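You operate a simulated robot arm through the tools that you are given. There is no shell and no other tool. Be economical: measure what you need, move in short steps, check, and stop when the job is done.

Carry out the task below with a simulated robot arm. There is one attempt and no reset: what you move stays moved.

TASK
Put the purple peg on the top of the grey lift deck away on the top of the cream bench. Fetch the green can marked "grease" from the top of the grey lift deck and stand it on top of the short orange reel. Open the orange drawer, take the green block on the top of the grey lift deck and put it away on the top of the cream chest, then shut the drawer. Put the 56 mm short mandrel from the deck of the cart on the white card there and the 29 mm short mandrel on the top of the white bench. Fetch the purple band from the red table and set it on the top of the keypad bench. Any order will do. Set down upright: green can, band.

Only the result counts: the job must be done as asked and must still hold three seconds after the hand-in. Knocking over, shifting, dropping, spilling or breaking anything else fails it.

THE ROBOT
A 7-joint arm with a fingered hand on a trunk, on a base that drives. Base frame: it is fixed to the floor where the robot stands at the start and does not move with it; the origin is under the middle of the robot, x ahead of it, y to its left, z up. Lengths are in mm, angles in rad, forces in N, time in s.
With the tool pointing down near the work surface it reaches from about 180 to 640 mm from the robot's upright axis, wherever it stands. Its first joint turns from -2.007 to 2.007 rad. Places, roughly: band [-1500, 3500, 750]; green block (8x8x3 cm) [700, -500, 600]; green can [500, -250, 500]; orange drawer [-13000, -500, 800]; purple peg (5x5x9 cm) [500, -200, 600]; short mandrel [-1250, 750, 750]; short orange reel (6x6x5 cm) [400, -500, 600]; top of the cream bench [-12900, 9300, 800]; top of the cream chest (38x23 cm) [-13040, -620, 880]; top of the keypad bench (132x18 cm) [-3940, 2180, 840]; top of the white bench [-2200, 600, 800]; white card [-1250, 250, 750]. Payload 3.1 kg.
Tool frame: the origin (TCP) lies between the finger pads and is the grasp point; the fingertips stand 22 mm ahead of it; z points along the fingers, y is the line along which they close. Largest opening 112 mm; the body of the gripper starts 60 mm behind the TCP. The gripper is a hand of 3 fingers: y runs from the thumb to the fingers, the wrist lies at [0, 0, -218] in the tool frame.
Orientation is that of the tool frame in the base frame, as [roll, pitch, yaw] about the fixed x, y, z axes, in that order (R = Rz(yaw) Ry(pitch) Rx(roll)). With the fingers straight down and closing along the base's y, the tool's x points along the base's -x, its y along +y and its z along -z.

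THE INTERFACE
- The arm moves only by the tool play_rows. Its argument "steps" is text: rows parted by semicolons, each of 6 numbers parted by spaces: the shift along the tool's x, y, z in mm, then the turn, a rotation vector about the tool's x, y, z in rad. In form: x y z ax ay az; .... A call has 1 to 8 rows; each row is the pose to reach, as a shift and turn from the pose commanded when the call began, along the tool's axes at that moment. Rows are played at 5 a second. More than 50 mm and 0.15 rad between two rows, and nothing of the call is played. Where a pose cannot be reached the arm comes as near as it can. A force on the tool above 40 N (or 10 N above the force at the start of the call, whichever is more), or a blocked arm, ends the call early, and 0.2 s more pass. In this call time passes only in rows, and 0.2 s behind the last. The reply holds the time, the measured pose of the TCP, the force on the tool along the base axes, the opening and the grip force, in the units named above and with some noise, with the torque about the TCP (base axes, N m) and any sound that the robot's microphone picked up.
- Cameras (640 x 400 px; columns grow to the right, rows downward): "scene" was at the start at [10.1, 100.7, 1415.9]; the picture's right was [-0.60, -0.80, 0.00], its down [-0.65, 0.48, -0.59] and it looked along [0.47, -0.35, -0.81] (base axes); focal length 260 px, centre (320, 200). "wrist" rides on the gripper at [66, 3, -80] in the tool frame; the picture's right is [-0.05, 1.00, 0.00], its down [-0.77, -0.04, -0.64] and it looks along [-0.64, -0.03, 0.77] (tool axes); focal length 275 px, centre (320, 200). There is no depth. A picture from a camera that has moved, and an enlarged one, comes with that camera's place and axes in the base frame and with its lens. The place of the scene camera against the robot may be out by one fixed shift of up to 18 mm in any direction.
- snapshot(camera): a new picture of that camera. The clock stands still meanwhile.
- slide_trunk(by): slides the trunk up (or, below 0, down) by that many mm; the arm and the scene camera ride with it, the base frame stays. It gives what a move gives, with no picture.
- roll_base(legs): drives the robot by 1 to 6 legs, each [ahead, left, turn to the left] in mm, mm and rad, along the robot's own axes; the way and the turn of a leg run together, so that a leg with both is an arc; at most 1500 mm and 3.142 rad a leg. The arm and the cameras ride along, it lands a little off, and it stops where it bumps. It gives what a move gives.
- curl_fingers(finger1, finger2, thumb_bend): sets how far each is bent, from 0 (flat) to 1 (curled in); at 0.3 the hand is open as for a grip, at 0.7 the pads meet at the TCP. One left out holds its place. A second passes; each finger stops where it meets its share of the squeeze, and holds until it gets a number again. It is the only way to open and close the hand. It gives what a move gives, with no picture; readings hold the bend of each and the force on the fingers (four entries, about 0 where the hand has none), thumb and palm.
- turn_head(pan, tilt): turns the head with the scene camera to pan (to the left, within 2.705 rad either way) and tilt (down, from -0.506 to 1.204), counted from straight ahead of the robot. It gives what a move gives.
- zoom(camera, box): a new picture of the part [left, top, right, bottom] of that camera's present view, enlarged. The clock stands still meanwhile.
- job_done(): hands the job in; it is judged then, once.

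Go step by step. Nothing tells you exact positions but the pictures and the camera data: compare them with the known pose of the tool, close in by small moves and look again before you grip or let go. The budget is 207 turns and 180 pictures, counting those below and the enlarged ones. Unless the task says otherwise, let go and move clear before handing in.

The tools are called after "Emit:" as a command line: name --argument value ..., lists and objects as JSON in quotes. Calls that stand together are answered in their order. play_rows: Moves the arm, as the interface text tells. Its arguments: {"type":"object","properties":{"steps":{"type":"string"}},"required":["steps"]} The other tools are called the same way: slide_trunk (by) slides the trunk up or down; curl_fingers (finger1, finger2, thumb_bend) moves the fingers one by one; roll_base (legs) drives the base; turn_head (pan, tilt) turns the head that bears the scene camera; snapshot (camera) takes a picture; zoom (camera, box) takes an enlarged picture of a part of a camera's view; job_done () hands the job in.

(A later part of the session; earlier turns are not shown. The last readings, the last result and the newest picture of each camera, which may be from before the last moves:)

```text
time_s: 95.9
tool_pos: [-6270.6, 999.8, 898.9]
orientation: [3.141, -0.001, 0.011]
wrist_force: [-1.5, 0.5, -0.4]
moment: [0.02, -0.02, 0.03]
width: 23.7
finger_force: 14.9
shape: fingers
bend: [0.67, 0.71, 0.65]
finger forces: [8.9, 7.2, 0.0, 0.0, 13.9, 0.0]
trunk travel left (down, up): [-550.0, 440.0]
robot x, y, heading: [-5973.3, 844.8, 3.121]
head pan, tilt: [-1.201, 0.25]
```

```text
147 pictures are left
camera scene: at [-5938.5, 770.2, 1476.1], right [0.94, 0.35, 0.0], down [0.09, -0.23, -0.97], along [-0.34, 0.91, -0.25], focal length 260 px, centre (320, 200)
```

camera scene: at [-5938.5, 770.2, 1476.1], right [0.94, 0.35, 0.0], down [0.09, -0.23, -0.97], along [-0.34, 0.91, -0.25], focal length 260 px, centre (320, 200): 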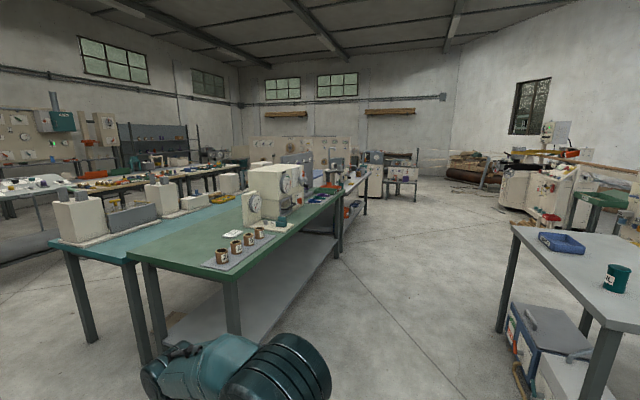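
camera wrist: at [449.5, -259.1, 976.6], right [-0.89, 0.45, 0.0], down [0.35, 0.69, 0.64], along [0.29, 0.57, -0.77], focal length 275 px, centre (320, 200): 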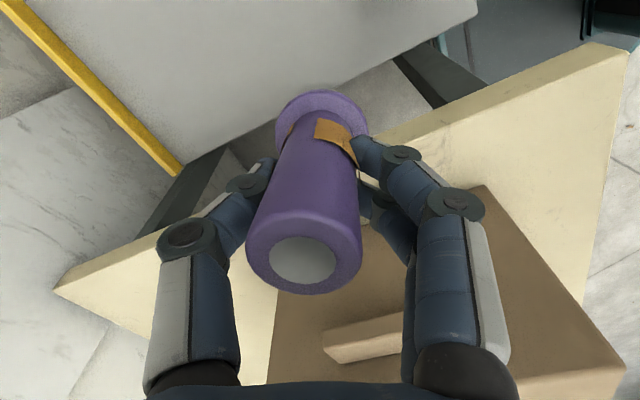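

The lane along x≈-5950 toward +y looks free to y≈5000. I strafe right there.

Emit:
roll_base --legs '[[0, 0, 0.018], [0, -1500, 0], [0, -1500, 0], [0, -1000, 0]]'

Emit:
snapshot --camera "scene"

Emit:
turn_head --pan -0.4 --tilt 0.25

Emit:
snapshot --camera "scene"

```text
time_s: 115.3
tool_pos: [-6288.8, 4966.4, 898.8]
orientation: [3.141, 0.0, 0.032]
wrist_force: [0.2, -0.2, -0.1]
moment: [0.01, 0.0, 0.03]
width: 24.3
finger_force: 15.2
shape: fingers
bend: [0.67, 0.71, 0.65]
finger forces: [9.0, 7.2, 0.0, 0.0, 13.8, 0.1]
trunk travel left (down, up): [-550.0, 440.0]
robot x, y, heading: [-5991.9, 4819.2, -3.139]
head pan, tilt: [-1.201, 0.25]
```

```text
146 pictures are left
camera scene: at [-5952.0, 4743.2, 1476.1], right [0.93, 0.36, 0.0], down [0.09, -0.23, -0.97], along [-0.35, 0.9, -0.25], focal length 260 px, centre (320, 200)
```

scene: 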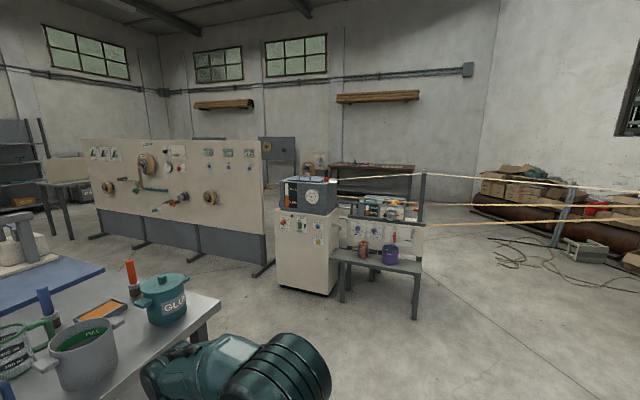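

```text
time_s: 116.5
tool_pos: [-6288.3, 4966.6, 899.7]
orientation: [3.141, 0.001, 0.03]
wrist_force: [0.0, 0.2, -0.7]
moment: [-0.02, 0.03, -0.03]
width: 23.8
finger_force: 14.8
shape: fingers
bend: [0.67, 0.71, 0.65]
finger forces: [9.0, 7.1, 0.0, 0.1, 13.8, 0.0]
trunk travel left (down, up): [-550.0, 440.0]
robot x, y, heading: [-5992.6, 4816.9, -3.145]
head pan, tilt: [-0.4, 0.25]
```

```text
145 pictures are left
camera scene: at [-6004.1, 4692.1, 1476.1], right [0.39, 0.92, 0.0], down [0.23, -0.1, -0.97], along [-0.89, 0.38, -0.25], focal length 260 px, centre (320, 200)
```

scene: 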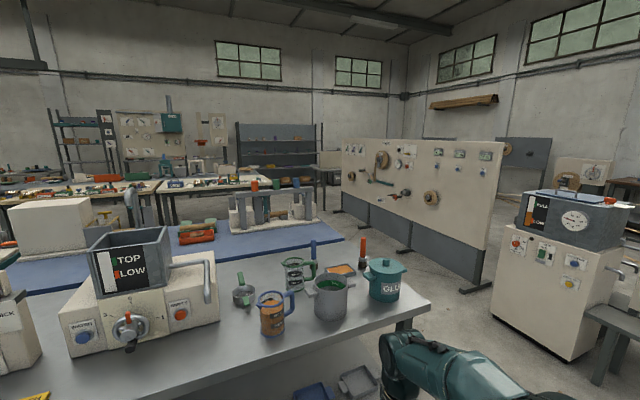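

The lane between table ends (y≈5500) and the partition (y≈6800) at y≈6080 leads toward the far wall. I strafe to it and drive ahead, then look.

Emit:
roll_base --legs '[[0, -1260, 0], [1500, 0, 0], [1500, 0, 0]]'

Emit:
snapshot --camera "scene"

Emit:
turn_head --pan 0.3 --tilt 0.25

Emit:
snapshot --camera "scene"

```text
time_s: 136.7
tool_pos: [-9228.5, 6286.5, 897.7]
orientation: [3.141, 0.001, 0.025]
wrist_force: [-0.4, 0.0, -0.3]
moment: [0.0, -0.01, 0.01]
width: 24.1
finger_force: 15.0
shape: fingers
bend: [0.67, 0.71, 0.65]
finger forces: [9.0, 7.0, 0.0, 0.1, 13.8, 0.0]
trunk travel left (down, up): [-550.0, 440.0]
robot x, y, heading: [-8930.9, 6134.0, 3.136]
head pan, tilt: [-0.4, 0.25]
```

```text
144 pictures are left
camera scene: at [-8945.8, 6010.8, 1476.1], right [0.39, 0.92, 0.0], down [0.23, -0.1, -0.97], along [-0.89, 0.38, -0.25], focal length 260 px, centre (320, 200)
```

scene: 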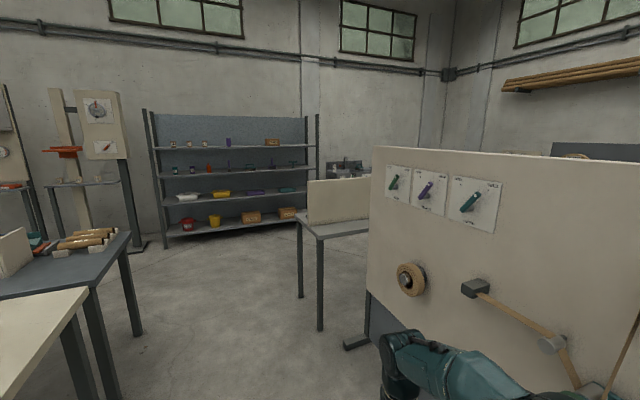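

```text
time_s: 137.8
tool_pos: [-9228.7, 6286.9, 899.6]
orientation: [-3.141, 0.0, 0.027]
wrist_force: [1.0, -0.3, -1.2]
moment: [0.04, 0.02, 0.02]
width: 24.2
finger_force: 15.3
shape: fingers
bend: [0.67, 0.71, 0.65]
finger forces: [9.0, 7.1, 0.1, 0.1, 13.8, 0.1]
trunk travel left (down, up): [-550.0, 440.0]
robot x, y, heading: [-8931.6, 6140.4, 3.136]
head pan, tilt: [0.3, 0.25]
```

```text
143 pictures are left
camera scene: at [-8949.1, 5947.0, 1476.1], right [-0.29, 0.96, 0.0], down [0.24, 0.07, -0.97], along [-0.93, -0.28, -0.25], focal length 260 px, centre (320, 200)
```

scene: 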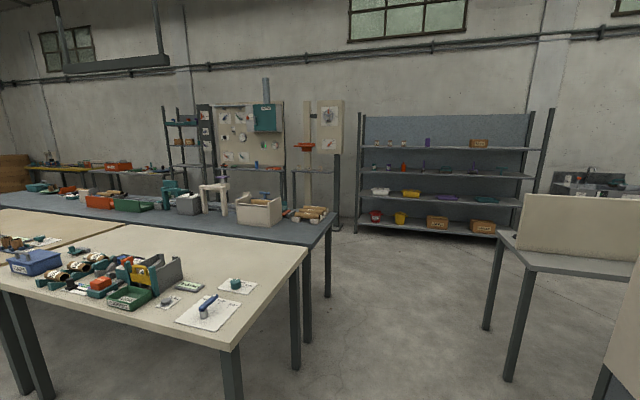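

Lane continues; I drive to x≈-11700 and look toward the cream bench.

Emit:
roll_base --legs '[[1400, 80, 0.005], [1370, 0, 0]]'

Emit:
turn_head --pan -1.1 --tilt 0.25

Emit:
snapshot --camera "scene"

Emit:
turn_head --pan 1.2 --tilt 0.25

Emit:
snapshot --camera "scene"

```text
time_s: 151.3
tool_pos: [-12024.3, 6200.3, 899.0]
orientation: [-3.14, 0.0, 0.04]
wrist_force: [-0.7, -0.1, -0.8]
moment: [0.0, 0.0, -0.02]
width: 23.9
finger_force: 15.3
shape: fingers
bend: [0.67, 0.71, 0.65]
finger forces: [9.1, 7.1, 0.0, 0.1, 13.8, 0.0]
trunk travel left (down, up): [-550.0, 440.0]
robot x, y, heading: [-11721.8, 6054.8, -3.131]
head pan, tilt: [0.3, 0.25]
```

```text
time_s: 152.8
tool_pos: [-12023.5, 6200.0, 899.3]
orientation: [-3.14, 0.001, 0.041]
wrist_force: [0.0, -0.3, -1.0]
moment: [0.01, 0.03, -0.02]
width: 23.9
finger_force: 15.1
shape: fingers
bend: [0.67, 0.71, 0.65]
finger forces: [9.1, 7.1, 0.0, 0.0, 13.8, 0.0]
trunk travel left (down, up): [-550.0, 440.0]
robot x, y, heading: [-11722.9, 6053.8, -3.132]
head pan, tilt: [-1.1, 0.25]
```

```text
142 pictures are left
camera scene: at [-11693.9, 5975.9, 1476.1], right [0.89, 0.46, 0.0], down [0.11, -0.22, -0.97], along [-0.45, 0.86, -0.25], focal length 260 px, centre (320, 200)
```

scene: 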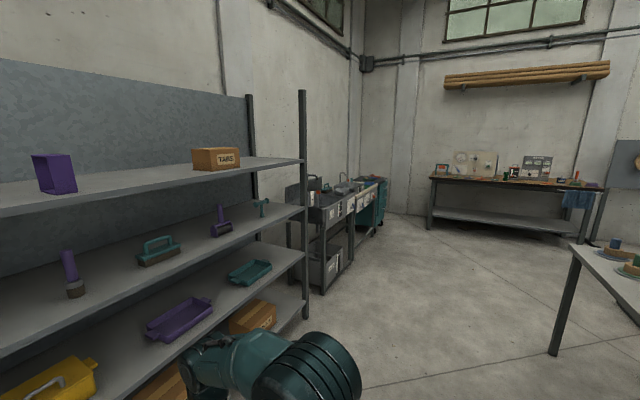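

```text
time_s: 155.0
tool_pos: [-12024.0, 6201.5, 898.7]
orientation: [-3.14, 0.0, 0.041]
wrist_force: [0.0, -0.6, 0.1]
moment: [0.01, 0.03, -0.03]
width: 23.9
finger_force: 14.9
shape: fingers
bend: [0.67, 0.71, 0.65]
finger forces: [9.2, 7.1, 0.0, 0.0, 13.8, 0.0]
trunk travel left (down, up): [-550.0, 440.0]
robot x, y, heading: [-11721.6, 6050.1, -3.133]
head pan, tilt: [1.201, 0.25]
```

```text
141 pictures are left
camera scene: at [-11683.7, 5805.7, 1476.1], right [-0.94, 0.35, 0.0], down [0.09, 0.23, -0.97], along [-0.34, -0.91, -0.25], focal length 260 px, centre (320, 200)
```

scene: 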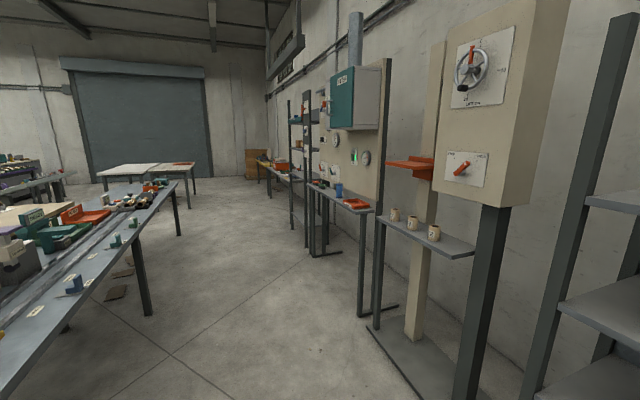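

The bench should be around column 353 here; I zoom on it.

Emit:
turn_head --pan -1.1 --tilt 0.25

Emit:
zoom --camera "scene" --box '[280, 140, 420, 300]'

```text
time_s: 157.1
tool_pos: [-12024.6, 6201.5, 899.0]
orientation: [3.141, 0.0, 0.04]
wrist_force: [0.3, -0.1, -0.4]
moment: [-0.04, 0.03, -0.01]
width: 24.0
finger_force: 14.8
shape: fingers
bend: [0.67, 0.71, 0.65]
finger forces: [9.0, 7.1, 0.1, 0.0, 13.8, 0.0]
trunk travel left (down, up): [-550.0, 440.0]
robot x, y, heading: [-11724.1, 6052.0, -3.131]
head pan, tilt: [-1.1, 0.25]
```

```text
2.50 times, centred on (350, 220) of scene
camera zoom: at [-11693.9, 5975.9, 1476.1], right [0.89, 0.46, 0.0], down [0.11, -0.22, -0.97], along [-0.45, 0.86, -0.25], focal length 649 px, centre (245, 150)
```

zoom: 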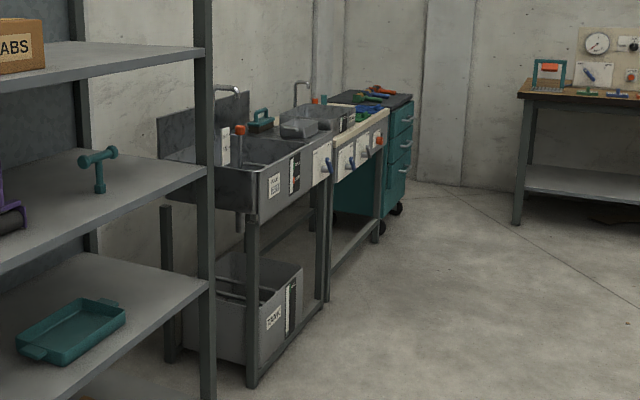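

The cream-fronted bench stands between the sink and the teal tool cabinet. I strafe to y≈9300 and raise the trunk, then look.

Emit:
roll_base --legs '[[0, -1500, 0], [0, -1500, 0], [0, -250, -0.005]]'

Emit:
slide_trunk --by 200

Emit:
turn_head --pan 0 --tilt 0.7

Emit:
snapshot --camera "scene"

Emit:
snapshot --camera "wrist"

```text
time_s: 172.8
tool_pos: [-12074.8, 9415.0, 898.2]
orientation: [-3.142, 0.0, 0.051]
wrist_force: [-0.5, 0.7, -1.3]
moment: [-0.02, 0.01, 0.0]
width: 23.9
finger_force: 15.2
shape: fingers
bend: [0.67, 0.71, 0.65]
finger forces: [9.1, 7.2, 0.0, 0.0, 13.8, 0.0]
trunk travel left (down, up): [-550.0, 440.0]
robot x, y, heading: [-11774.3, 9270.5, -3.122]
head pan, tilt: [-1.1, 0.25]
```

```text
time_s: 175.0
tool_pos: [-12074.6, 9414.2, 1099.7]
orientation: [-3.142, 0.001, 0.05]
wrist_force: [-0.1, -0.4, -0.3]
moment: [0.01, 0.0, 0.0]
width: 23.9
finger_force: 14.9
shape: fingers
bend: [0.67, 0.71, 0.65]
finger forces: [9.1, 7.1, 0.0, 0.0, 13.9, 0.0]
trunk travel left (down, up): [-750.0, 240.0]
robot x, y, heading: [-11773.8, 9269.7, -3.127]
head pan, tilt: [-1.1, 0.25]
```

```text
time_s: 176.3
tool_pos: [-12074.0, 9413.5, 1098.6]
orientation: [-3.14, 0.0, 0.049]
wrist_force: [-0.2, 0.1, -0.3]
moment: [0.02, 0.03, -0.01]
width: 23.9
finger_force: 14.6
shape: fingers
bend: [0.67, 0.71, 0.65]
finger forces: [9.0, 7.1, 0.0, 0.2, 13.8, 0.0]
trunk travel left (down, up): [-750.0, 240.0]
robot x, y, heading: [-11774.9, 9275.1, -3.129]
head pan, tilt: [0.0, 0.7]
```

```text
139 pictures are left
camera scene: at [-11783.9, 9107.9, 1635.2], right [-0.02, 1.0, 0.0], down [0.64, 0.01, -0.77], along [-0.77, -0.01, -0.64], focal length 260 px, centre (320, 200)
```

scene: 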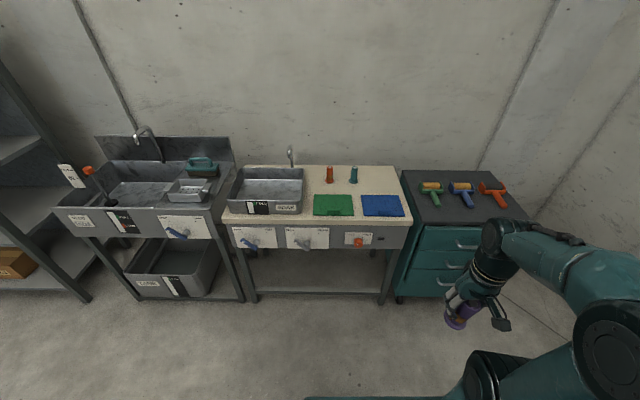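

```text
138 pictures are left
camera wrist: at [-12009.0, 9415.3, 1180.5], right [0.0, -1.0, 0.0], down [-0.77, 0.0, 0.64], along [-0.64, 0.0, -0.77], focal length 275 px, centre (320, 200)
```

wrist: 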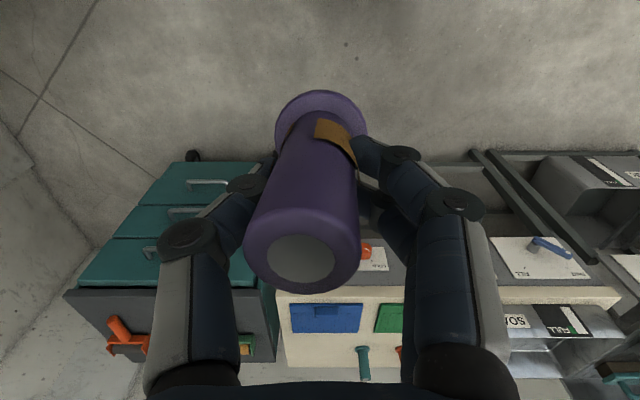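

Free cream surface lies right of the teal peg near (-12900,9430). I check the robot's own footprint by looking down to know how near I can drive.

Emit:
turn_head --pan 0 --tilt 1.2

Emit:
snapshot --camera "scene"

```text
time_s: 177.2
tool_pos: [-12074.5, 9414.2, 1099.0]
orientation: [-3.141, 0.0, 0.049]
wrist_force: [-0.1, -0.2, -1.0]
moment: [-0.02, -0.03, 0.0]
width: 23.9
finger_force: 15.3
shape: fingers
bend: [0.67, 0.71, 0.65]
finger forces: [9.1, 7.1, 0.0, 0.0, 13.9, 0.0]
trunk travel left (down, up): [-750.0, 240.0]
robot x, y, heading: [-11772.5, 9268.4, -3.121]
head pan, tilt: [0.0, 1.201]
```

```text
137 pictures are left
camera scene: at [-11754.9, 9108.3, 1599.3], right [-0.02, 1.0, 0.0], down [0.93, 0.02, -0.36], along [-0.36, -0.01, -0.93], focal length 260 px, centre (320, 200)
```

scene: 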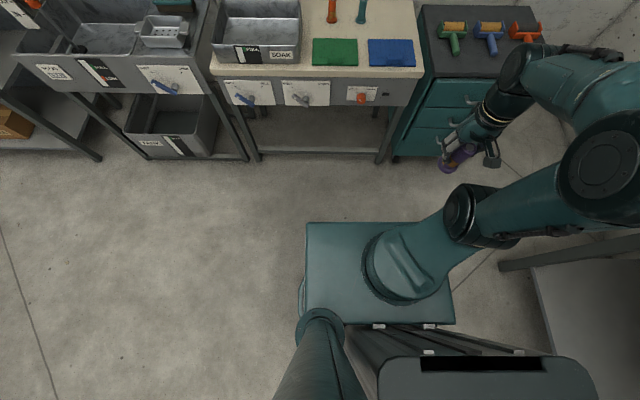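

The base seems to have a half size of ~270 mm, so I can approach to x≈-12280, y≈9390.

Emit:
roll_base --legs '[[0, -120, -0.015], [480, 0, 0]]'

Emit:
snapshot --camera "scene"

Emit:
snapshot --camera "wrist"

```text
time_s: 180.9
tool_pos: [-12547.5, 9542.0, 1098.8]
orientation: [-3.14, 0.0, 0.028]
wrist_force: [-0.9, 0.7, -1.6]
moment: [0.0, -0.01, 0.02]
width: 23.8
finger_force: 14.9
shape: fingers
bend: [0.67, 0.71, 0.65]
finger forces: [9.1, 7.0, 0.0, 0.1, 13.9, 0.0]
trunk travel left (down, up): [-750.0, 240.0]
robot x, y, heading: [-12247.7, 9387.6, 3.142]
head pan, tilt: [0.0, 1.201]
```

```text
136 pictures are left
camera scene: at [-12233.8, 9228.7, 1599.2], right [0.0, 1.0, 0.0], down [0.93, 0.0, -0.36], along [-0.36, 0.0, -0.93], focal length 260 px, centre (320, 200)
```

scene: 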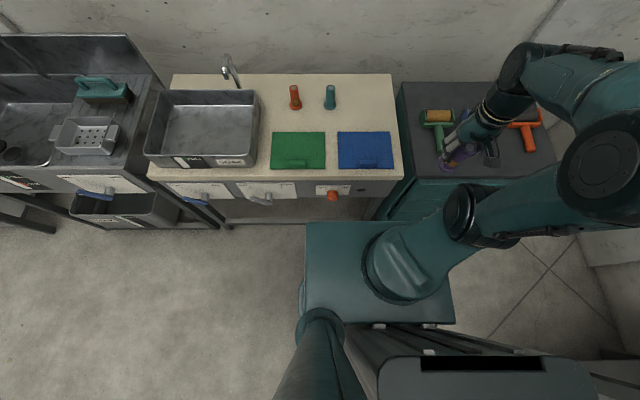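

```text
135 pictures are left
camera wrist: at [-12481.5, 9540.8, 1180.4], right [-0.02, -1.0, 0.0], down [-0.77, 0.01, 0.64], along [-0.64, 0.01, -0.77], focal length 275 px, centre (320, 200)
```

wrist: 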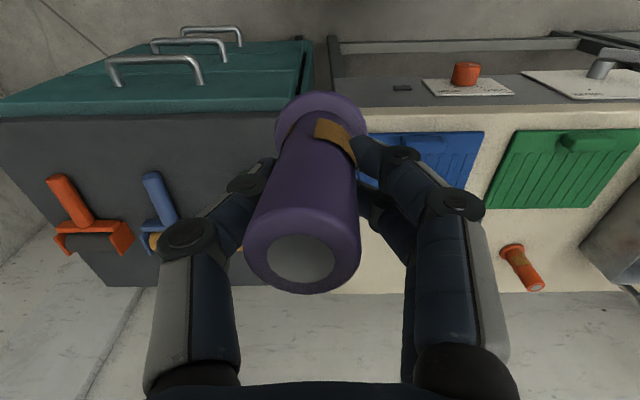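

The free spot in line with the other pegs is about (-12900,9405). I nudge ahead 35 mm and move the peg above it.

Emit:
roll_base --legs '[[35, 0, 0]]'

Emit:
play_rows --steps "-40 16 0 0 0 0; -80 32 0 0 0 0; -120 48 0 0 0 0; -160 64 0 0 0 0; -200 80 0 0 0 0; -240 96 0 0 0 0; -280 112 0 0 0 0; -320 128 0 0 0 0"

Emit:
play_rows --steps "0 0 40 0 0 0; 0 0 80 0 0 0; 0 0 120 0 0 0; 0 0 150 0 0 0"

Emit:
snapshot --camera "wrist"

Emit:
snapshot --camera "scene"

```text
time_s: 181.8
tool_pos: [-12583.1, 9541.8, 1099.1]
orientation: [3.141, -0.001, 0.027]
wrist_force: [-0.1, -1.0, -0.1]
moment: [-0.02, 0.01, 0.02]
width: 23.9
finger_force: 15.1
shape: fingers
bend: [0.67, 0.71, 0.65]
finger forces: [9.2, 7.2, 0.0, 0.0, 13.8, 0.0]
trunk travel left (down, up): [-750.0, 240.0]
robot x, y, heading: [-12286.4, 9389.9, 3.143]
head pan, tilt: [0.0, 1.201]
```

```text
time_s: 183.6
tool_pos: [-12896.9, 9403.4, 1098.1]
orientation: [-3.14, -0.003, 0.027]
wrist_force: [-0.4, -0.2, -0.2]
moment: [-0.01, -0.02, 0.0]
width: 23.8
finger_force: 14.4
shape: fingers
bend: [0.67, 0.71, 0.65]
finger forces: [9.0, 7.3, 0.0, 0.0, 13.7, 0.1]
trunk travel left (down, up): [-750.0, 240.0]
robot x, y, heading: [-12283.4, 9389.4, 3.141]
head pan, tilt: [0.0, 1.201]
```

```text
time_s: 184.6
tool_pos: [-12898.2, 9407.2, 950.4]
orientation: [3.14, -0.001, 0.027]
wrist_force: [0.1, -0.4, -0.7]
moment: [0.03, 0.02, 0.0]
width: 23.7
finger_force: 15.2
shape: fingers
bend: [0.67, 0.72, 0.65]
finger forces: [9.0, 7.5, 0.1, 0.0, 13.4, 0.0]
trunk travel left (down, up): [-750.0, 240.0]
robot x, y, heading: [-12279.6, 9387.9, 3.138]
head pan, tilt: [0.0, 1.201]
```

```text
134 pictures are left
camera wrist: at [-12832.4, 9406.8, 1031.4], right [-0.02, -1.0, 0.0], down [-0.77, 0.01, 0.64], along [-0.64, 0.01, -0.77], focal length 275 px, centre (320, 200)
```

wrist: 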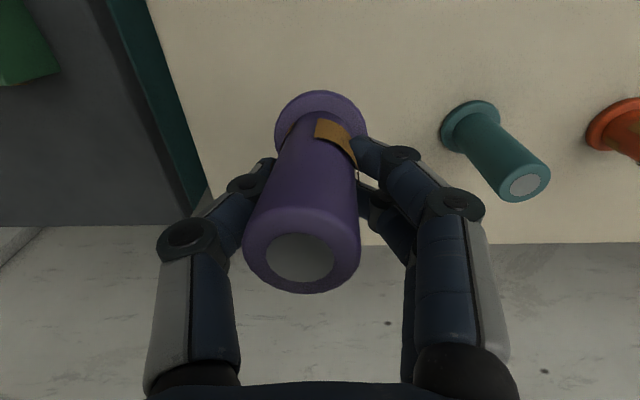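

```text
133 pictures are left
camera scene: at [-12269.2, 9228.5, 1599.2], right [0.0, 1.0, 0.0], down [0.93, 0.0, -0.36], along [-0.36, 0.0, -0.93], focal length 260 px, centre (320, 200)
```

scene: 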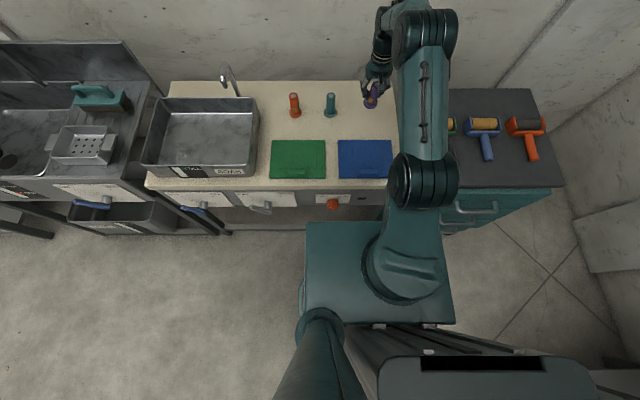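

There is a clear spot, 125 mm from the teal peg. Lowering in stages to contact.

Emit:
play_rows --steps "0 0 40 0 0 0; 0 0 75 0 0 0; 0 0 81 0 0 0"

Emit:
snapshot --camera "wrist"

```text
time_s: 185.4
tool_pos: [-12899.8, 9404.9, 867.8]
orientation: [3.141, -0.001, 0.027]
wrist_force: [0.0, -0.4, -0.4]
moment: [-0.02, -0.04, -0.01]
width: 23.5
finger_force: 14.8
shape: fingers
bend: [0.67, 0.72, 0.65]
finger forces: [9.1, 7.6, 0.0, 0.1, 13.4, 0.0]
trunk travel left (down, up): [-750.0, 240.0]
robot x, y, heading: [-12281.5, 9389.6, 3.138]
head pan, tilt: [0.0, 1.201]
```

```text
132 pictures are left
camera wrist: at [-12832.4, 9405.4, 949.4], right [-0.02, -1.0, 0.0], down [-0.77, 0.01, 0.64], along [-0.64, 0.01, -0.77], focal length 275 px, centre (320, 200)
```

wrist: 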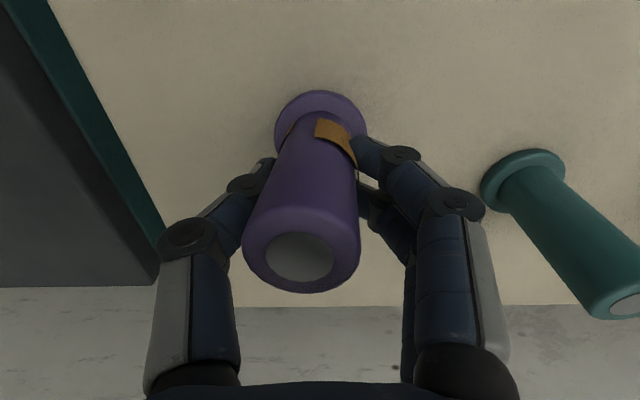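

Emit:
play_rows --steps "0 0 3 0 0 0; 0 0 6 0 0 0"

Emit:
play_rows --steps "0 0 2 0 0 0; 0 0 4 0 0 0"

```text
time_s: 186.0
tool_pos: [-12897.2, 9405.3, 861.8]
orientation: [3.141, -0.001, 0.029]
wrist_force: [0.1, -1.1, -0.1]
moment: [0.02, -0.02, 0.0]
width: 23.7
finger_force: 14.8
shape: fingers
bend: [0.67, 0.72, 0.65]
finger forces: [9.1, 7.5, 0.0, 0.0, 13.4, 0.0]
trunk travel left (down, up): [-750.0, 240.0]
robot x, y, heading: [-12281.8, 9392.1, 3.147]
head pan, tilt: [0.0, 1.201]
```

```text
time_s: 186.6
tool_pos: [-12897.6, 9405.0, 857.8]
orientation: [3.14, -0.002, 0.029]
wrist_force: [-0.2, -0.6, -1.1]
moment: [-0.01, 0.03, 0.01]
width: 23.6
finger_force: 15.2
shape: fingers
bend: [0.67, 0.72, 0.65]
finger forces: [9.1, 7.4, 0.0, 0.0, 13.4, 0.0]
trunk travel left (down, up): [-750.0, 240.0]
robot x, y, heading: [-12284.9, 9390.4, 3.138]
head pan, tilt: [0.0, 1.201]
```

Emit:
play_rows --steps "0 0 2 0 0 0; 0 0 4 0 0 0"

Emit:
play_rows --steps "0 0 2 0 0 0; 0 0 3 0 0 0"

Emit:
snapshot --camera "wrist"

```text
time_s: 187.2
tool_pos: [-12900.5, 9403.8, 854.5]
orientation: [-3.141, 0.0, 0.029]
wrist_force: [0.3, -0.5, 1.4]
moment: [-0.02, -0.02, -0.02]
width: 23.4
finger_force: 15.8
shape: fingers
bend: [0.68, 0.72, 0.65]
finger forces: [10.0, 7.8, 0.1, 0.0, 14.1, 0.1]
trunk travel left (down, up): [-750.0, 240.0]
robot x, y, heading: [-12282.9, 9388.6, 3.137]
head pan, tilt: [0.0, 1.201]
```

```text
time_s: 187.8
tool_pos: [-12898.7, 9404.3, 852.0]
orientation: [-3.141, 0.002, 0.029]
wrist_force: [-3.5, -1.0, 9.0]
moment: [0.11, -0.04, 0.03]
width: 23.7
finger_force: 18.6
shape: fingers
bend: [0.68, 0.71, 0.66]
finger forces: [11.1, 9.9, 0.0, 0.1, 16.3, 0.0]
trunk travel left (down, up): [-750.0, 240.0]
robot x, y, heading: [-12280.8, 9389.5, 3.137]
head pan, tilt: [0.0, 1.201]
```

```text
131 pictures are left
camera wrist: at [-12832.7, 9404.2, 932.8], right [-0.02, -1.0, 0.0], down [-0.77, 0.01, 0.64], along [-0.64, 0.01, -0.77], focal length 275 px, centre (320, 200)
```

wrist: 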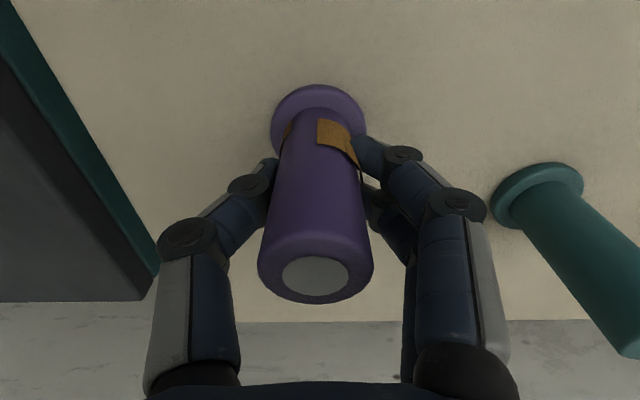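

Peg is upright and on the bench now. I relieve 1 mm, open, and rise.

Emit:
play_rows --steps "0 0 -1 0 0 0"

Emit:
curl_fingers --finger1 0.43 --finger2 0.43 --thumb_bend 0.43

Emit:
play_rows --steps "0 0 -30 0 0 0; 0 0 -70 0 0 0; 0 0 -115 0 0 0; 0 0 -160 0 0 0; 0 0 -200 0 0 0; 0 0 -240 0 0 0"

Emit:
snapshot --camera "wrist"

```text
time_s: 188.2
tool_pos: [-12898.2, 9404.9, 851.7]
orientation: [3.141, 0.0, 0.029]
wrist_force: [-2.6, -0.8, 7.3]
moment: [0.09, -0.06, 0.05]
width: 23.6
finger_force: 18.2
shape: fingers
bend: [0.68, 0.71, 0.66]
finger forces: [11.0, 9.2, 0.0, 0.0, 16.1, 0.0]
trunk travel left (down, up): [-750.0, 240.0]
robot x, y, heading: [-12284.5, 9393.2, 3.139]
head pan, tilt: [0.0, 1.201]
```

```text
time_s: 189.2
tool_pos: [-12899.6, 9404.0, 851.7]
orientation: [-3.14, 0.001, 0.027]
wrist_force: [-0.9, 0.5, -0.8]
moment: [0.02, 0.01, -0.02]
width: 74.6
finger_force: 0.0
shape: fingers
bend: [0.43, 0.43, 0.43]
finger forces: [0.1, 0.1, 0.0, 0.1, 0.1, 0.1]
trunk travel left (down, up): [-750.0, 240.0]
robot x, y, heading: [-12283.8, 9390.5, 3.143]
head pan, tilt: [0.0, 1.201]
```

```text
time_s: 190.6
tool_pos: [-12896.9, 9405.0, 1092.5]
orientation: [-3.141, -0.001, 0.028]
wrist_force: [0.0, 0.2, 0.5]
moment: [-0.02, -0.01, -0.02]
width: 74.7
finger_force: 0.1
shape: fingers
bend: [0.43, 0.43, 0.43]
finger forces: [0.0, 0.1, 0.1, 0.0, 0.0, 0.0]
trunk travel left (down, up): [-750.0, 240.0]
robot x, y, heading: [-12286.3, 9387.1, 3.144]
head pan, tilt: [0.0, 1.201]
```

```text
130 pictures are left
camera wrist: at [-12831.4, 9403.5, 1174.0], right [-0.02, -1.0, 0.0], down [-0.77, 0.01, 0.64], along [-0.64, 0.01, -0.77], focal length 275 px, centre (320, 200)
```

wrist: 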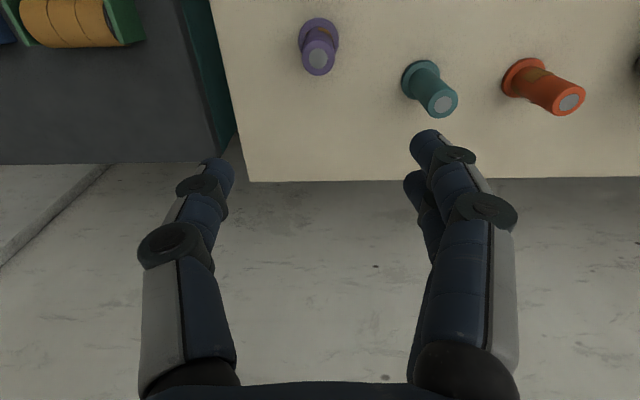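

Peg is put away beside the others. I retract the arm and drive along the wall aisle toward the drawer chest.

Emit:
play_rows --steps "42 0 0 0 0 0; 84 0 0 0 0 0; 126 0 0 0 0 0; 168 0 0 0 0 0; 210 0 0 0 0 0; 252 0 0 0 0 0; 294 0 0 0 0 0; 336 0 0 0 0 0"

Emit:
roll_base --legs '[[-520, 0, 0], [0, 1500, 0], [0, 1500, 0], [0, 1500, 0], [0, 1500, 0], [0, 500, 0]]'

Emit:
turn_head --pan 0.8 --tilt 0.3

Emit:
snapshot --camera "scene"

```text
time_s: 192.4
tool_pos: [-12560.1, 9414.6, 1094.0]
orientation: [-3.141, 0.001, 0.025]
wrist_force: [0.2, -1.3, 0.1]
moment: [0.05, 0.06, 0.01]
width: 74.9
finger_force: 0.0
shape: fingers
bend: [0.43, 0.43, 0.43]
finger forces: [0.0, 0.1, 0.0, 0.1, 0.0, 0.0]
trunk travel left (down, up): [-750.0, 240.0]
robot x, y, heading: [-12279.4, 9391.3, 3.136]
head pan, tilt: [0.0, 1.201]
```

```text
time_s: 226.3
tool_pos: [-12181.8, 2885.8, 1093.5]
orientation: [-3.142, 0.0, -0.006]
wrist_force: [1.0, -0.3, 0.5]
moment: [0.02, -0.01, 0.01]
width: 74.7
finger_force: 0.0
shape: fingers
bend: [0.43, 0.43, 0.43]
finger forces: [0.0, 0.1, 0.0, 0.1, 0.0, 0.0]
trunk travel left (down, up): [-750.0, 240.0]
robot x, y, heading: [-11901.0, 2854.2, 3.112]
head pan, tilt: [0.0, 1.201]
```

```text
time_s: 227.5
tool_pos: [-12180.3, 2886.5, 1093.0]
orientation: [3.141, 0.002, -0.006]
wrist_force: [-0.3, 0.8, 1.1]
moment: [0.04, -0.04, -0.01]
width: 74.8
finger_force: 0.0
shape: fingers
bend: [0.43, 0.43, 0.43]
finger forces: [0.0, 0.0, 0.0, 0.1, 0.0, 0.0]
trunk travel left (down, up): [-750.0, 240.0]
robot x, y, heading: [-11902.5, 2854.5, 3.1]
head pan, tilt: [0.799, 0.3]
```

```text
129 pictures are left
camera scene: at [-11904.3, 2624.7, 1671.3], right [-0.69, 0.72, 0.0], down [0.21, 0.2, -0.95], along [-0.69, -0.66, -0.3], focal length 260 px, centre (320, 200)
```

scene: 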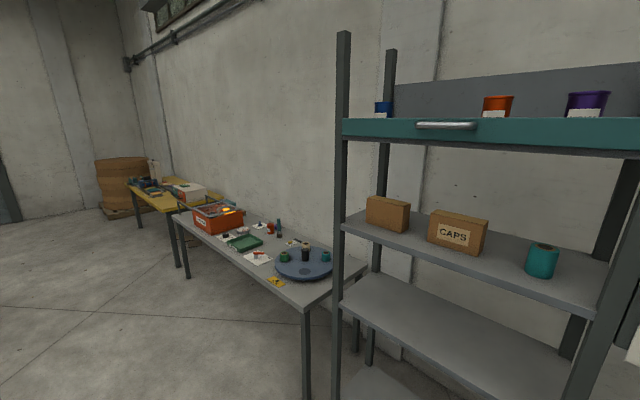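

The cream chest is the box on the yellow bench at about column 190. I go on to y≈-500.

Emit:
roll_base --legs '[[0, 0, 0.04], [0, 1500, 0], [0, 1500, 0], [0, 300, 0]]'

Emit:
turn_head --pan 0 --tilt 0.6

Emit:
snapshot --camera "scene"

```text
time_s: 243.8
tool_pos: [-12224.5, -389.2, 1091.9]
orientation: [-3.141, 0.0, 0.023]
wrist_force: [-0.6, -0.2, 0.4]
moment: [0.04, 0.0, 0.04]
width: 74.8
finger_force: 0.0
shape: fingers
bend: [0.43, 0.43, 0.43]
finger forces: [0.0, 0.1, 0.0, 0.0, 0.0, 0.1]
trunk travel left (down, up): [-750.0, 240.0]
robot x, y, heading: [-11949.0, -417.0, 3.136]
head pan, tilt: [0.799, 0.3]
```

```text
time_s: 244.9
tool_pos: [-12223.8, -388.8, 1092.8]
orientation: [-3.14, -0.001, 0.022]
wrist_force: [-0.2, 0.1, -0.5]
moment: [0.0, -0.01, 0.02]
width: 74.3
finger_force: 0.1
shape: fingers
bend: [0.43, 0.43, 0.43]
finger forces: [0.0, 0.1, 0.0, 0.0, 0.0, 0.0]
trunk travel left (down, up): [-750.0, 240.0]
robot x, y, heading: [-11942.1, -412.8, 3.135]
head pan, tilt: [0.0, 0.6]
```

```text
128 pictures are left
camera scene: at [-11961.8, -575.1, 1643.9], right [0.01, 1.0, 0.0], down [0.56, 0.0, -0.83], along [-0.83, 0.01, -0.56], focal length 260 px, centre (320, 200)
```

scene: 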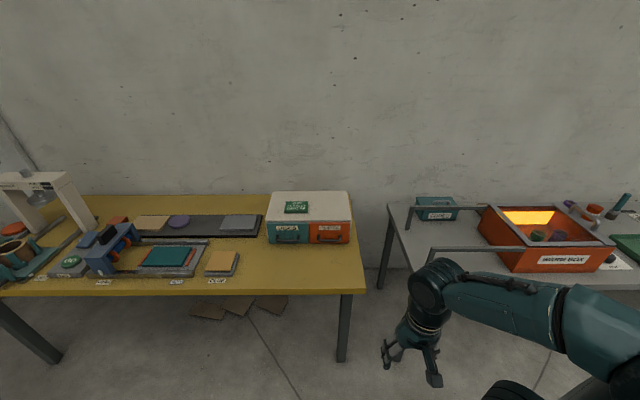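

Emit:
zoom --camera "scene" --box '[230, 170, 390, 290]'

```text
3.33 times, centred on (310, 230) of scene
camera zoom: at [-11961.8, -575.1, 1643.9], right [0.01, 1.0, 0.0], down [0.56, 0.0, -0.83], along [-0.83, 0.01, -0.56], focal length 865 px, centre (353, 100)
```

zoom: 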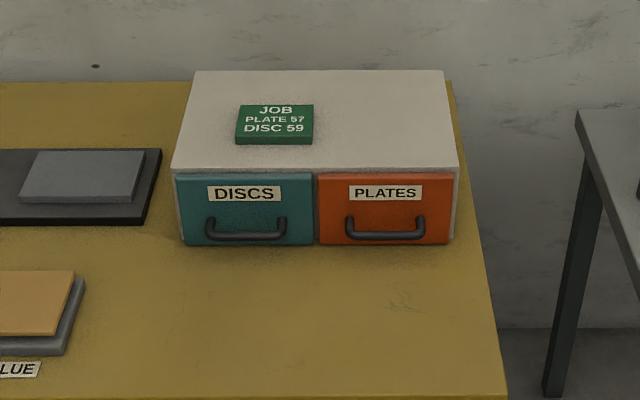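

The orange "PLATES" drawer with a bow handle faces the robot. I drive nearer (x≈-12380, y≈-516) and view the handle with the wrist camera.

Emit:
roll_base --legs '[[0, 102, 0.006], [425, 0, 0]]'

Emit:
snapshot --camera "wrist"

Emit:
snapshot --camera "scene"

```text
time_s: 248.3
tool_pos: [-12647.6, -488.3, 1092.4]
orientation: [-3.142, 0.001, 0.017]
wrist_force: [1.0, -0.2, 0.6]
moment: [0.02, 0.01, -0.01]
width: 74.6
finger_force: 0.0
shape: fingers
bend: [0.43, 0.43, 0.43]
finger forces: [0.0, 0.0, 0.0, 0.1, 0.0, 0.1]
trunk travel left (down, up): [-750.0, 240.0]
robot x, y, heading: [-12366.4, -512.5, 3.13]
head pan, tilt: [0.0, 0.6]
```

```text
126 pictures are left
camera wrist: at [-12582.0, -489.0, 1174.2], right [-0.03, -1.0, 0.0], down [-0.77, 0.02, 0.64], along [-0.64, 0.02, -0.77], focal length 275 px, centre (320, 200)
```

wrist: 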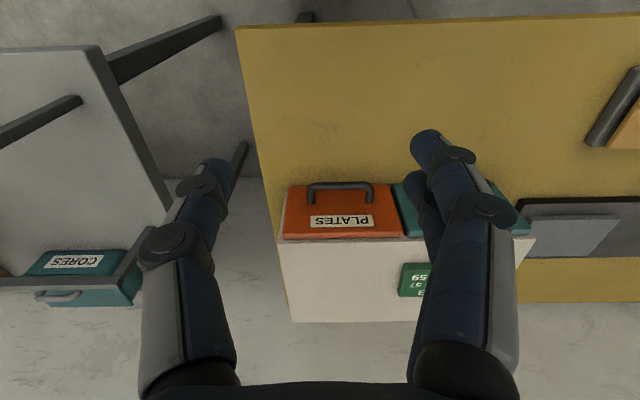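

```text
125 pictures are left
camera scene: at [-12388.0, -675.8, 1643.8], right [0.01, 1.0, 0.0], down [0.57, -0.01, -0.82], along [-0.82, 0.01, -0.57], focal length 260 px, centre (320, 200)
```

scene: 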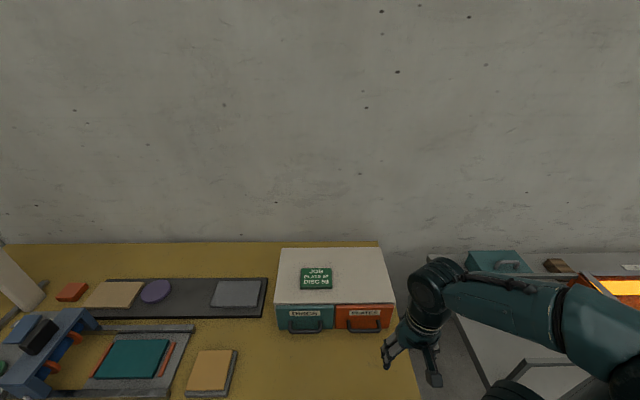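

I move the hand closer for an accurate look at the handle.

Emit:
play_rows --steps "-33 7 33 0 0 0; -66 15 66 0 0 0; -99 22 99 0 0 0; -132 30 132 0 0 0"

Emit:
zoom --camera "wrist" --box '[200, 80, 440, 280]'

```text
time_s: 249.3
tool_pos: [-12780.0, -520.5, 959.0]
orientation: [-3.14, -0.002, 0.02]
wrist_force: [0.0, 0.3, 0.1]
moment: [-0.01, -0.03, 0.02]
width: 74.8
finger_force: 0.0
shape: fingers
bend: [0.43, 0.43, 0.43]
finger forces: [0.0, 0.1, 0.1, 0.0, 0.0, 0.1]
trunk travel left (down, up): [-750.0, 240.0]
robot x, y, heading: [-12366.1, -512.9, 3.127]
head pan, tilt: [0.0, 0.6]
```

```text
2.00 times, centred on (320, 180) of wrist
camera zoom: at [-12714.8, -521.6, 1040.5], right [-0.03, -1.0, 0.0], down [-0.77, 0.02, 0.63], along [-0.63, 0.02, -0.77], focal length 551 px, centre (320, 240)
```

zoom: 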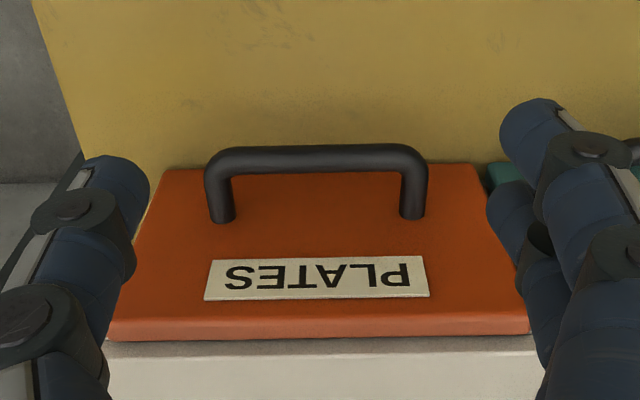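

The bow handle's bar is ~37 mm off the drawer face (bar at x≈-12863, z≈792, y≈-514). I open the hand and turn it so the thumb can drop behind the bar.

Emit:
curl_fingers --finger1 0.3 --finger2 0.3 --thumb_bend 0.3

Emit:
play_rows --steps "0 0 0 0 0 -0.14; 0 0 0 0 0 -0.28; 0 0 0 0 0 -0.42; 0 0 0 0 0 -0.56; 0 0 0 0 0 -0.7; 0 0 0 0 0 -0.84; 0 0 0 0 0 -0.98; 0 0 0 0 0 -1.12"

Emit:
play_rows --steps "0 0 0 0 0 -0.14; 0 0 0 0 0 -0.28; 0 0 0 0 0 -0.42"

```text
time_s: 250.3
tool_pos: [-12778.2, -519.7, 959.9]
orientation: [-3.141, 0.001, 0.018]
wrist_force: [0.1, 0.4, -1.1]
moment: [0.0, -0.03, 0.03]
width: 111.1
finger_force: 0.1
shape: fingers
bend: [0.3, 0.3, 0.3]
finger forces: [0.1, 0.0, 0.0, 0.0, 0.1, 0.0]
trunk travel left (down, up): [-750.0, 240.0]
robot x, y, heading: [-12365.4, -516.6, 3.132]
head pan, tilt: [0.0, 0.6]
```

```text
time_s: 252.1
tool_pos: [-12778.7, -521.1, 962.6]
orientation: [-3.141, 0.0, 1.141]
wrist_force: [-0.5, -0.6, 0.5]
moment: [-0.02, 0.0, 0.02]
width: 111.0
finger_force: 0.0
shape: fingers
bend: [0.3, 0.3, 0.3]
finger forces: [0.0, 0.1, 0.0, 0.0, 0.0, 0.0]
trunk travel left (down, up): [-750.0, 240.0]
robot x, y, heading: [-12370.7, -515.7, 3.132]
head pan, tilt: [0.0, 0.6]
```

```text
time_s: 252.9
tool_pos: [-12779.6, -521.0, 960.6]
orientation: [-3.142, 0.001, 1.561]
wrist_force: [-0.3, 0.2, -0.2]
moment: [-0.02, -0.02, 0.0]
width: 111.3
finger_force: 0.0
shape: fingers
bend: [0.3, 0.3, 0.3]
finger forces: [0.0, 0.0, 0.0, 0.0, 0.0, 0.0]
trunk travel left (down, up): [-750.0, 240.0]
robot x, y, heading: [-12369.6, -514.9, 3.132]
head pan, tilt: [0.0, 0.6]
```

Now tilt 0.15 rad and lower partway, then look.

Emit:
play_rows --steps "7 -12 30 0.15 0 0; 7 -24 60 0.15 0 0; 7 -36 100 0.15 0 0"

Emit:
snapshot --camera "wrist"

Emit:
turn_head --pan 0.0 --tilt 0.9

Emit:
zoom --camera "scene" --box '[260, 100, 460, 260]'

```text
time_s: 253.7
tool_pos: [-12816.5, -513.2, 859.5]
orientation: [-2.994, -0.001, 1.56]
wrist_force: [0.5, -0.6, -0.9]
moment: [-0.02, 0.02, 0.01]
width: 111.4
finger_force: 0.1
shape: fingers
bend: [0.3, 0.3, 0.3]
finger forces: [0.0, 0.0, 0.1, 0.0, 0.0, 0.0]
trunk travel left (down, up): [-750.0, 240.0]
robot x, y, heading: [-12371.6, -514.0, 3.128]
head pan, tilt: [0.0, 0.6]
```

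```text
123 pictures are left
camera wrist: at [-12800.6, -446.2, 939.1], right [0.99, -0.06, -0.15], down [0.05, -0.77, 0.63], along [-0.15, -0.63, -0.76], focal length 275 px, centre (320, 200)
```

wrist: 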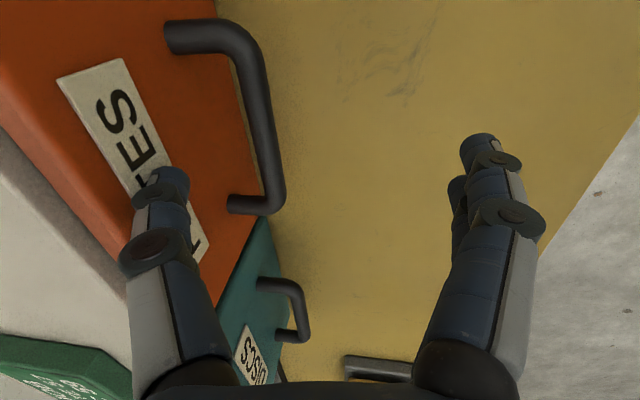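

```text
time_s: 254.5
tool_pos: [-12815.4, -513.3, 860.0]
orientation: [-2.991, 0.0, 1.558]
wrist_force: [0.5, 0.9, 0.4]
moment: [-0.01, -0.03, 0.03]
width: 111.4
finger_force: 0.0
shape: fingers
bend: [0.3, 0.3, 0.3]
finger forces: [0.1, 0.0, 0.0, 0.1, 0.0, 0.0]
trunk travel left (down, up): [-750.0, 240.0]
robot x, y, heading: [-12369.1, -514.4, 3.126]
head pan, tilt: [0.0, 0.901]
```

```text
2.50 times, centred on (360, 180) of scene
camera zoom: at [-12374.8, -676.0, 1619.1], right [0.01, 1.0, 0.0], down [0.78, -0.01, -0.62], along [-0.62, 0.01, -0.78], focal length 649 px, centre (220, 250)
```

zoom: 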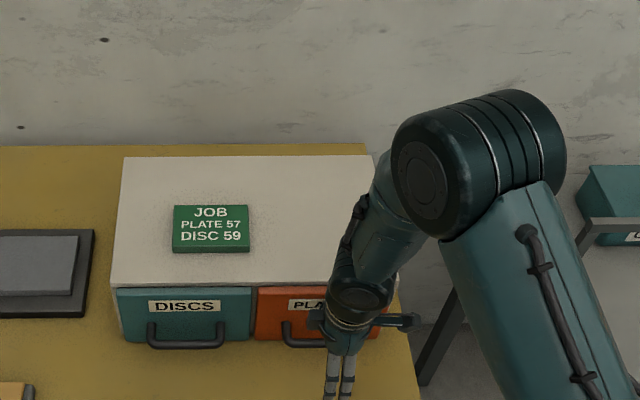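

Thumb tip lines up just behind the bar. I shift 3 mm outward and lower it behind the bar.

Emit:
play_rows --steps "-4 5 10 0 0 0; -4 8 30 0 0 0; -4 11 50 0 0 0"

Emit:
snapshot --camera "wrist"

```text
time_s: 255.3
tool_pos: [-12810.6, -518.1, 811.1]
orientation: [-2.993, -0.001, 1.558]
wrist_force: [0.0, 1.4, -0.1]
moment: [0.0, -0.04, 0.04]
width: 111.8
finger_force: 0.0
shape: fingers
bend: [0.3, 0.3, 0.3]
finger forces: [0.0, 0.0, 0.0, 0.1, 0.1, 0.0]
trunk travel left (down, up): [-750.0, 240.0]
robot x, y, heading: [-12369.2, -516.9, 3.133]
head pan, tilt: [0.0, 0.901]
```

```text
121 pictures are left
camera wrist: at [-12795.2, -451.2, 889.7], right [0.99, -0.06, -0.15], down [0.05, -0.77, 0.63], along [-0.15, -0.63, -0.76], focal length 275 px, centre (320, 200)
```

wrist: 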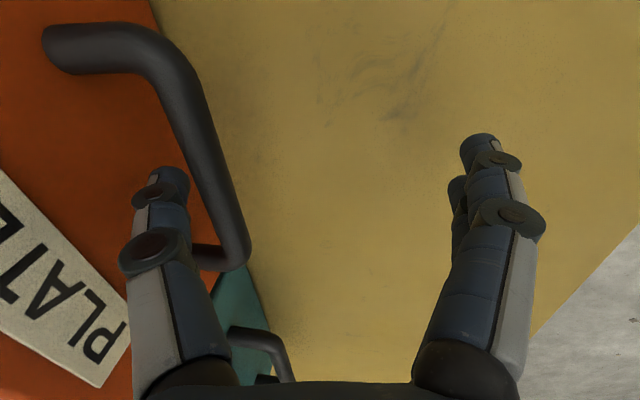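

Thumb is behind the bar at about its height. Lower 22 mm more, then pull.

Emit:
play_rows --steps "0 1.7 11 0 0 0; 0 3.3 22 0 0 0"

Emit:
play_rows --steps "0 10 -1.5 0 0 0; 0 20 -3 0 0 0; 0 30 -4.5 0 0 0; 0 40 -6 0 0 0"

Emit:
snapshot --camera "wrist"

```text
time_s: 255.9
tool_pos: [-12811.4, -518.9, 788.5]
orientation: [-2.991, 0.001, 1.557]
wrist_force: [-2.3, 0.5, 9.7]
moment: [0.02, 0.46, 0.0]
width: 116.2
finger_force: 5.6
shape: fingers
bend: [0.3, 0.3, 0.29]
finger forces: [0.1, 0.0, 0.1, 0.0, 10.6, 0.0]
trunk travel left (down, up): [-750.0, 240.0]
robot x, y, heading: [-12370.4, -516.2, 3.129]
head pan, tilt: [0.0, 0.901]
```

```text
time_s: 256.9
tool_pos: [-12771.0, -519.8, 789.7]
orientation: [-2.991, 0.0, 1.558]
wrist_force: [0.8, 0.6, 9.9]
moment: [-0.02, 0.41, 0.0]
width: 115.2
finger_force: 4.4
shape: fingers
bend: [0.3, 0.3, 0.29]
finger forces: [0.0, 0.0, 0.1, 0.0, 9.5, 0.0]
trunk travel left (down, up): [-750.0, 240.0]
robot x, y, heading: [-12368.4, -516.2, 3.129]
head pan, tilt: [0.0, 0.901]
```

```text
120 pictures are left
camera wrist: at [-12754.6, -451.4, 869.0], right [0.99, -0.06, -0.15], down [0.05, -0.77, 0.63], along [-0.15, -0.63, -0.76], focal length 275 px, centre (320, 200)
```

wrist: 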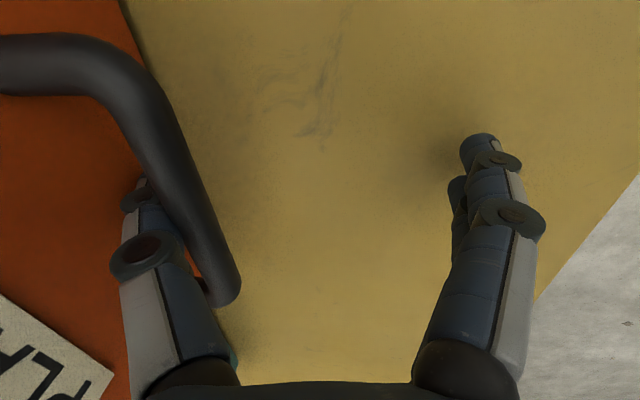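

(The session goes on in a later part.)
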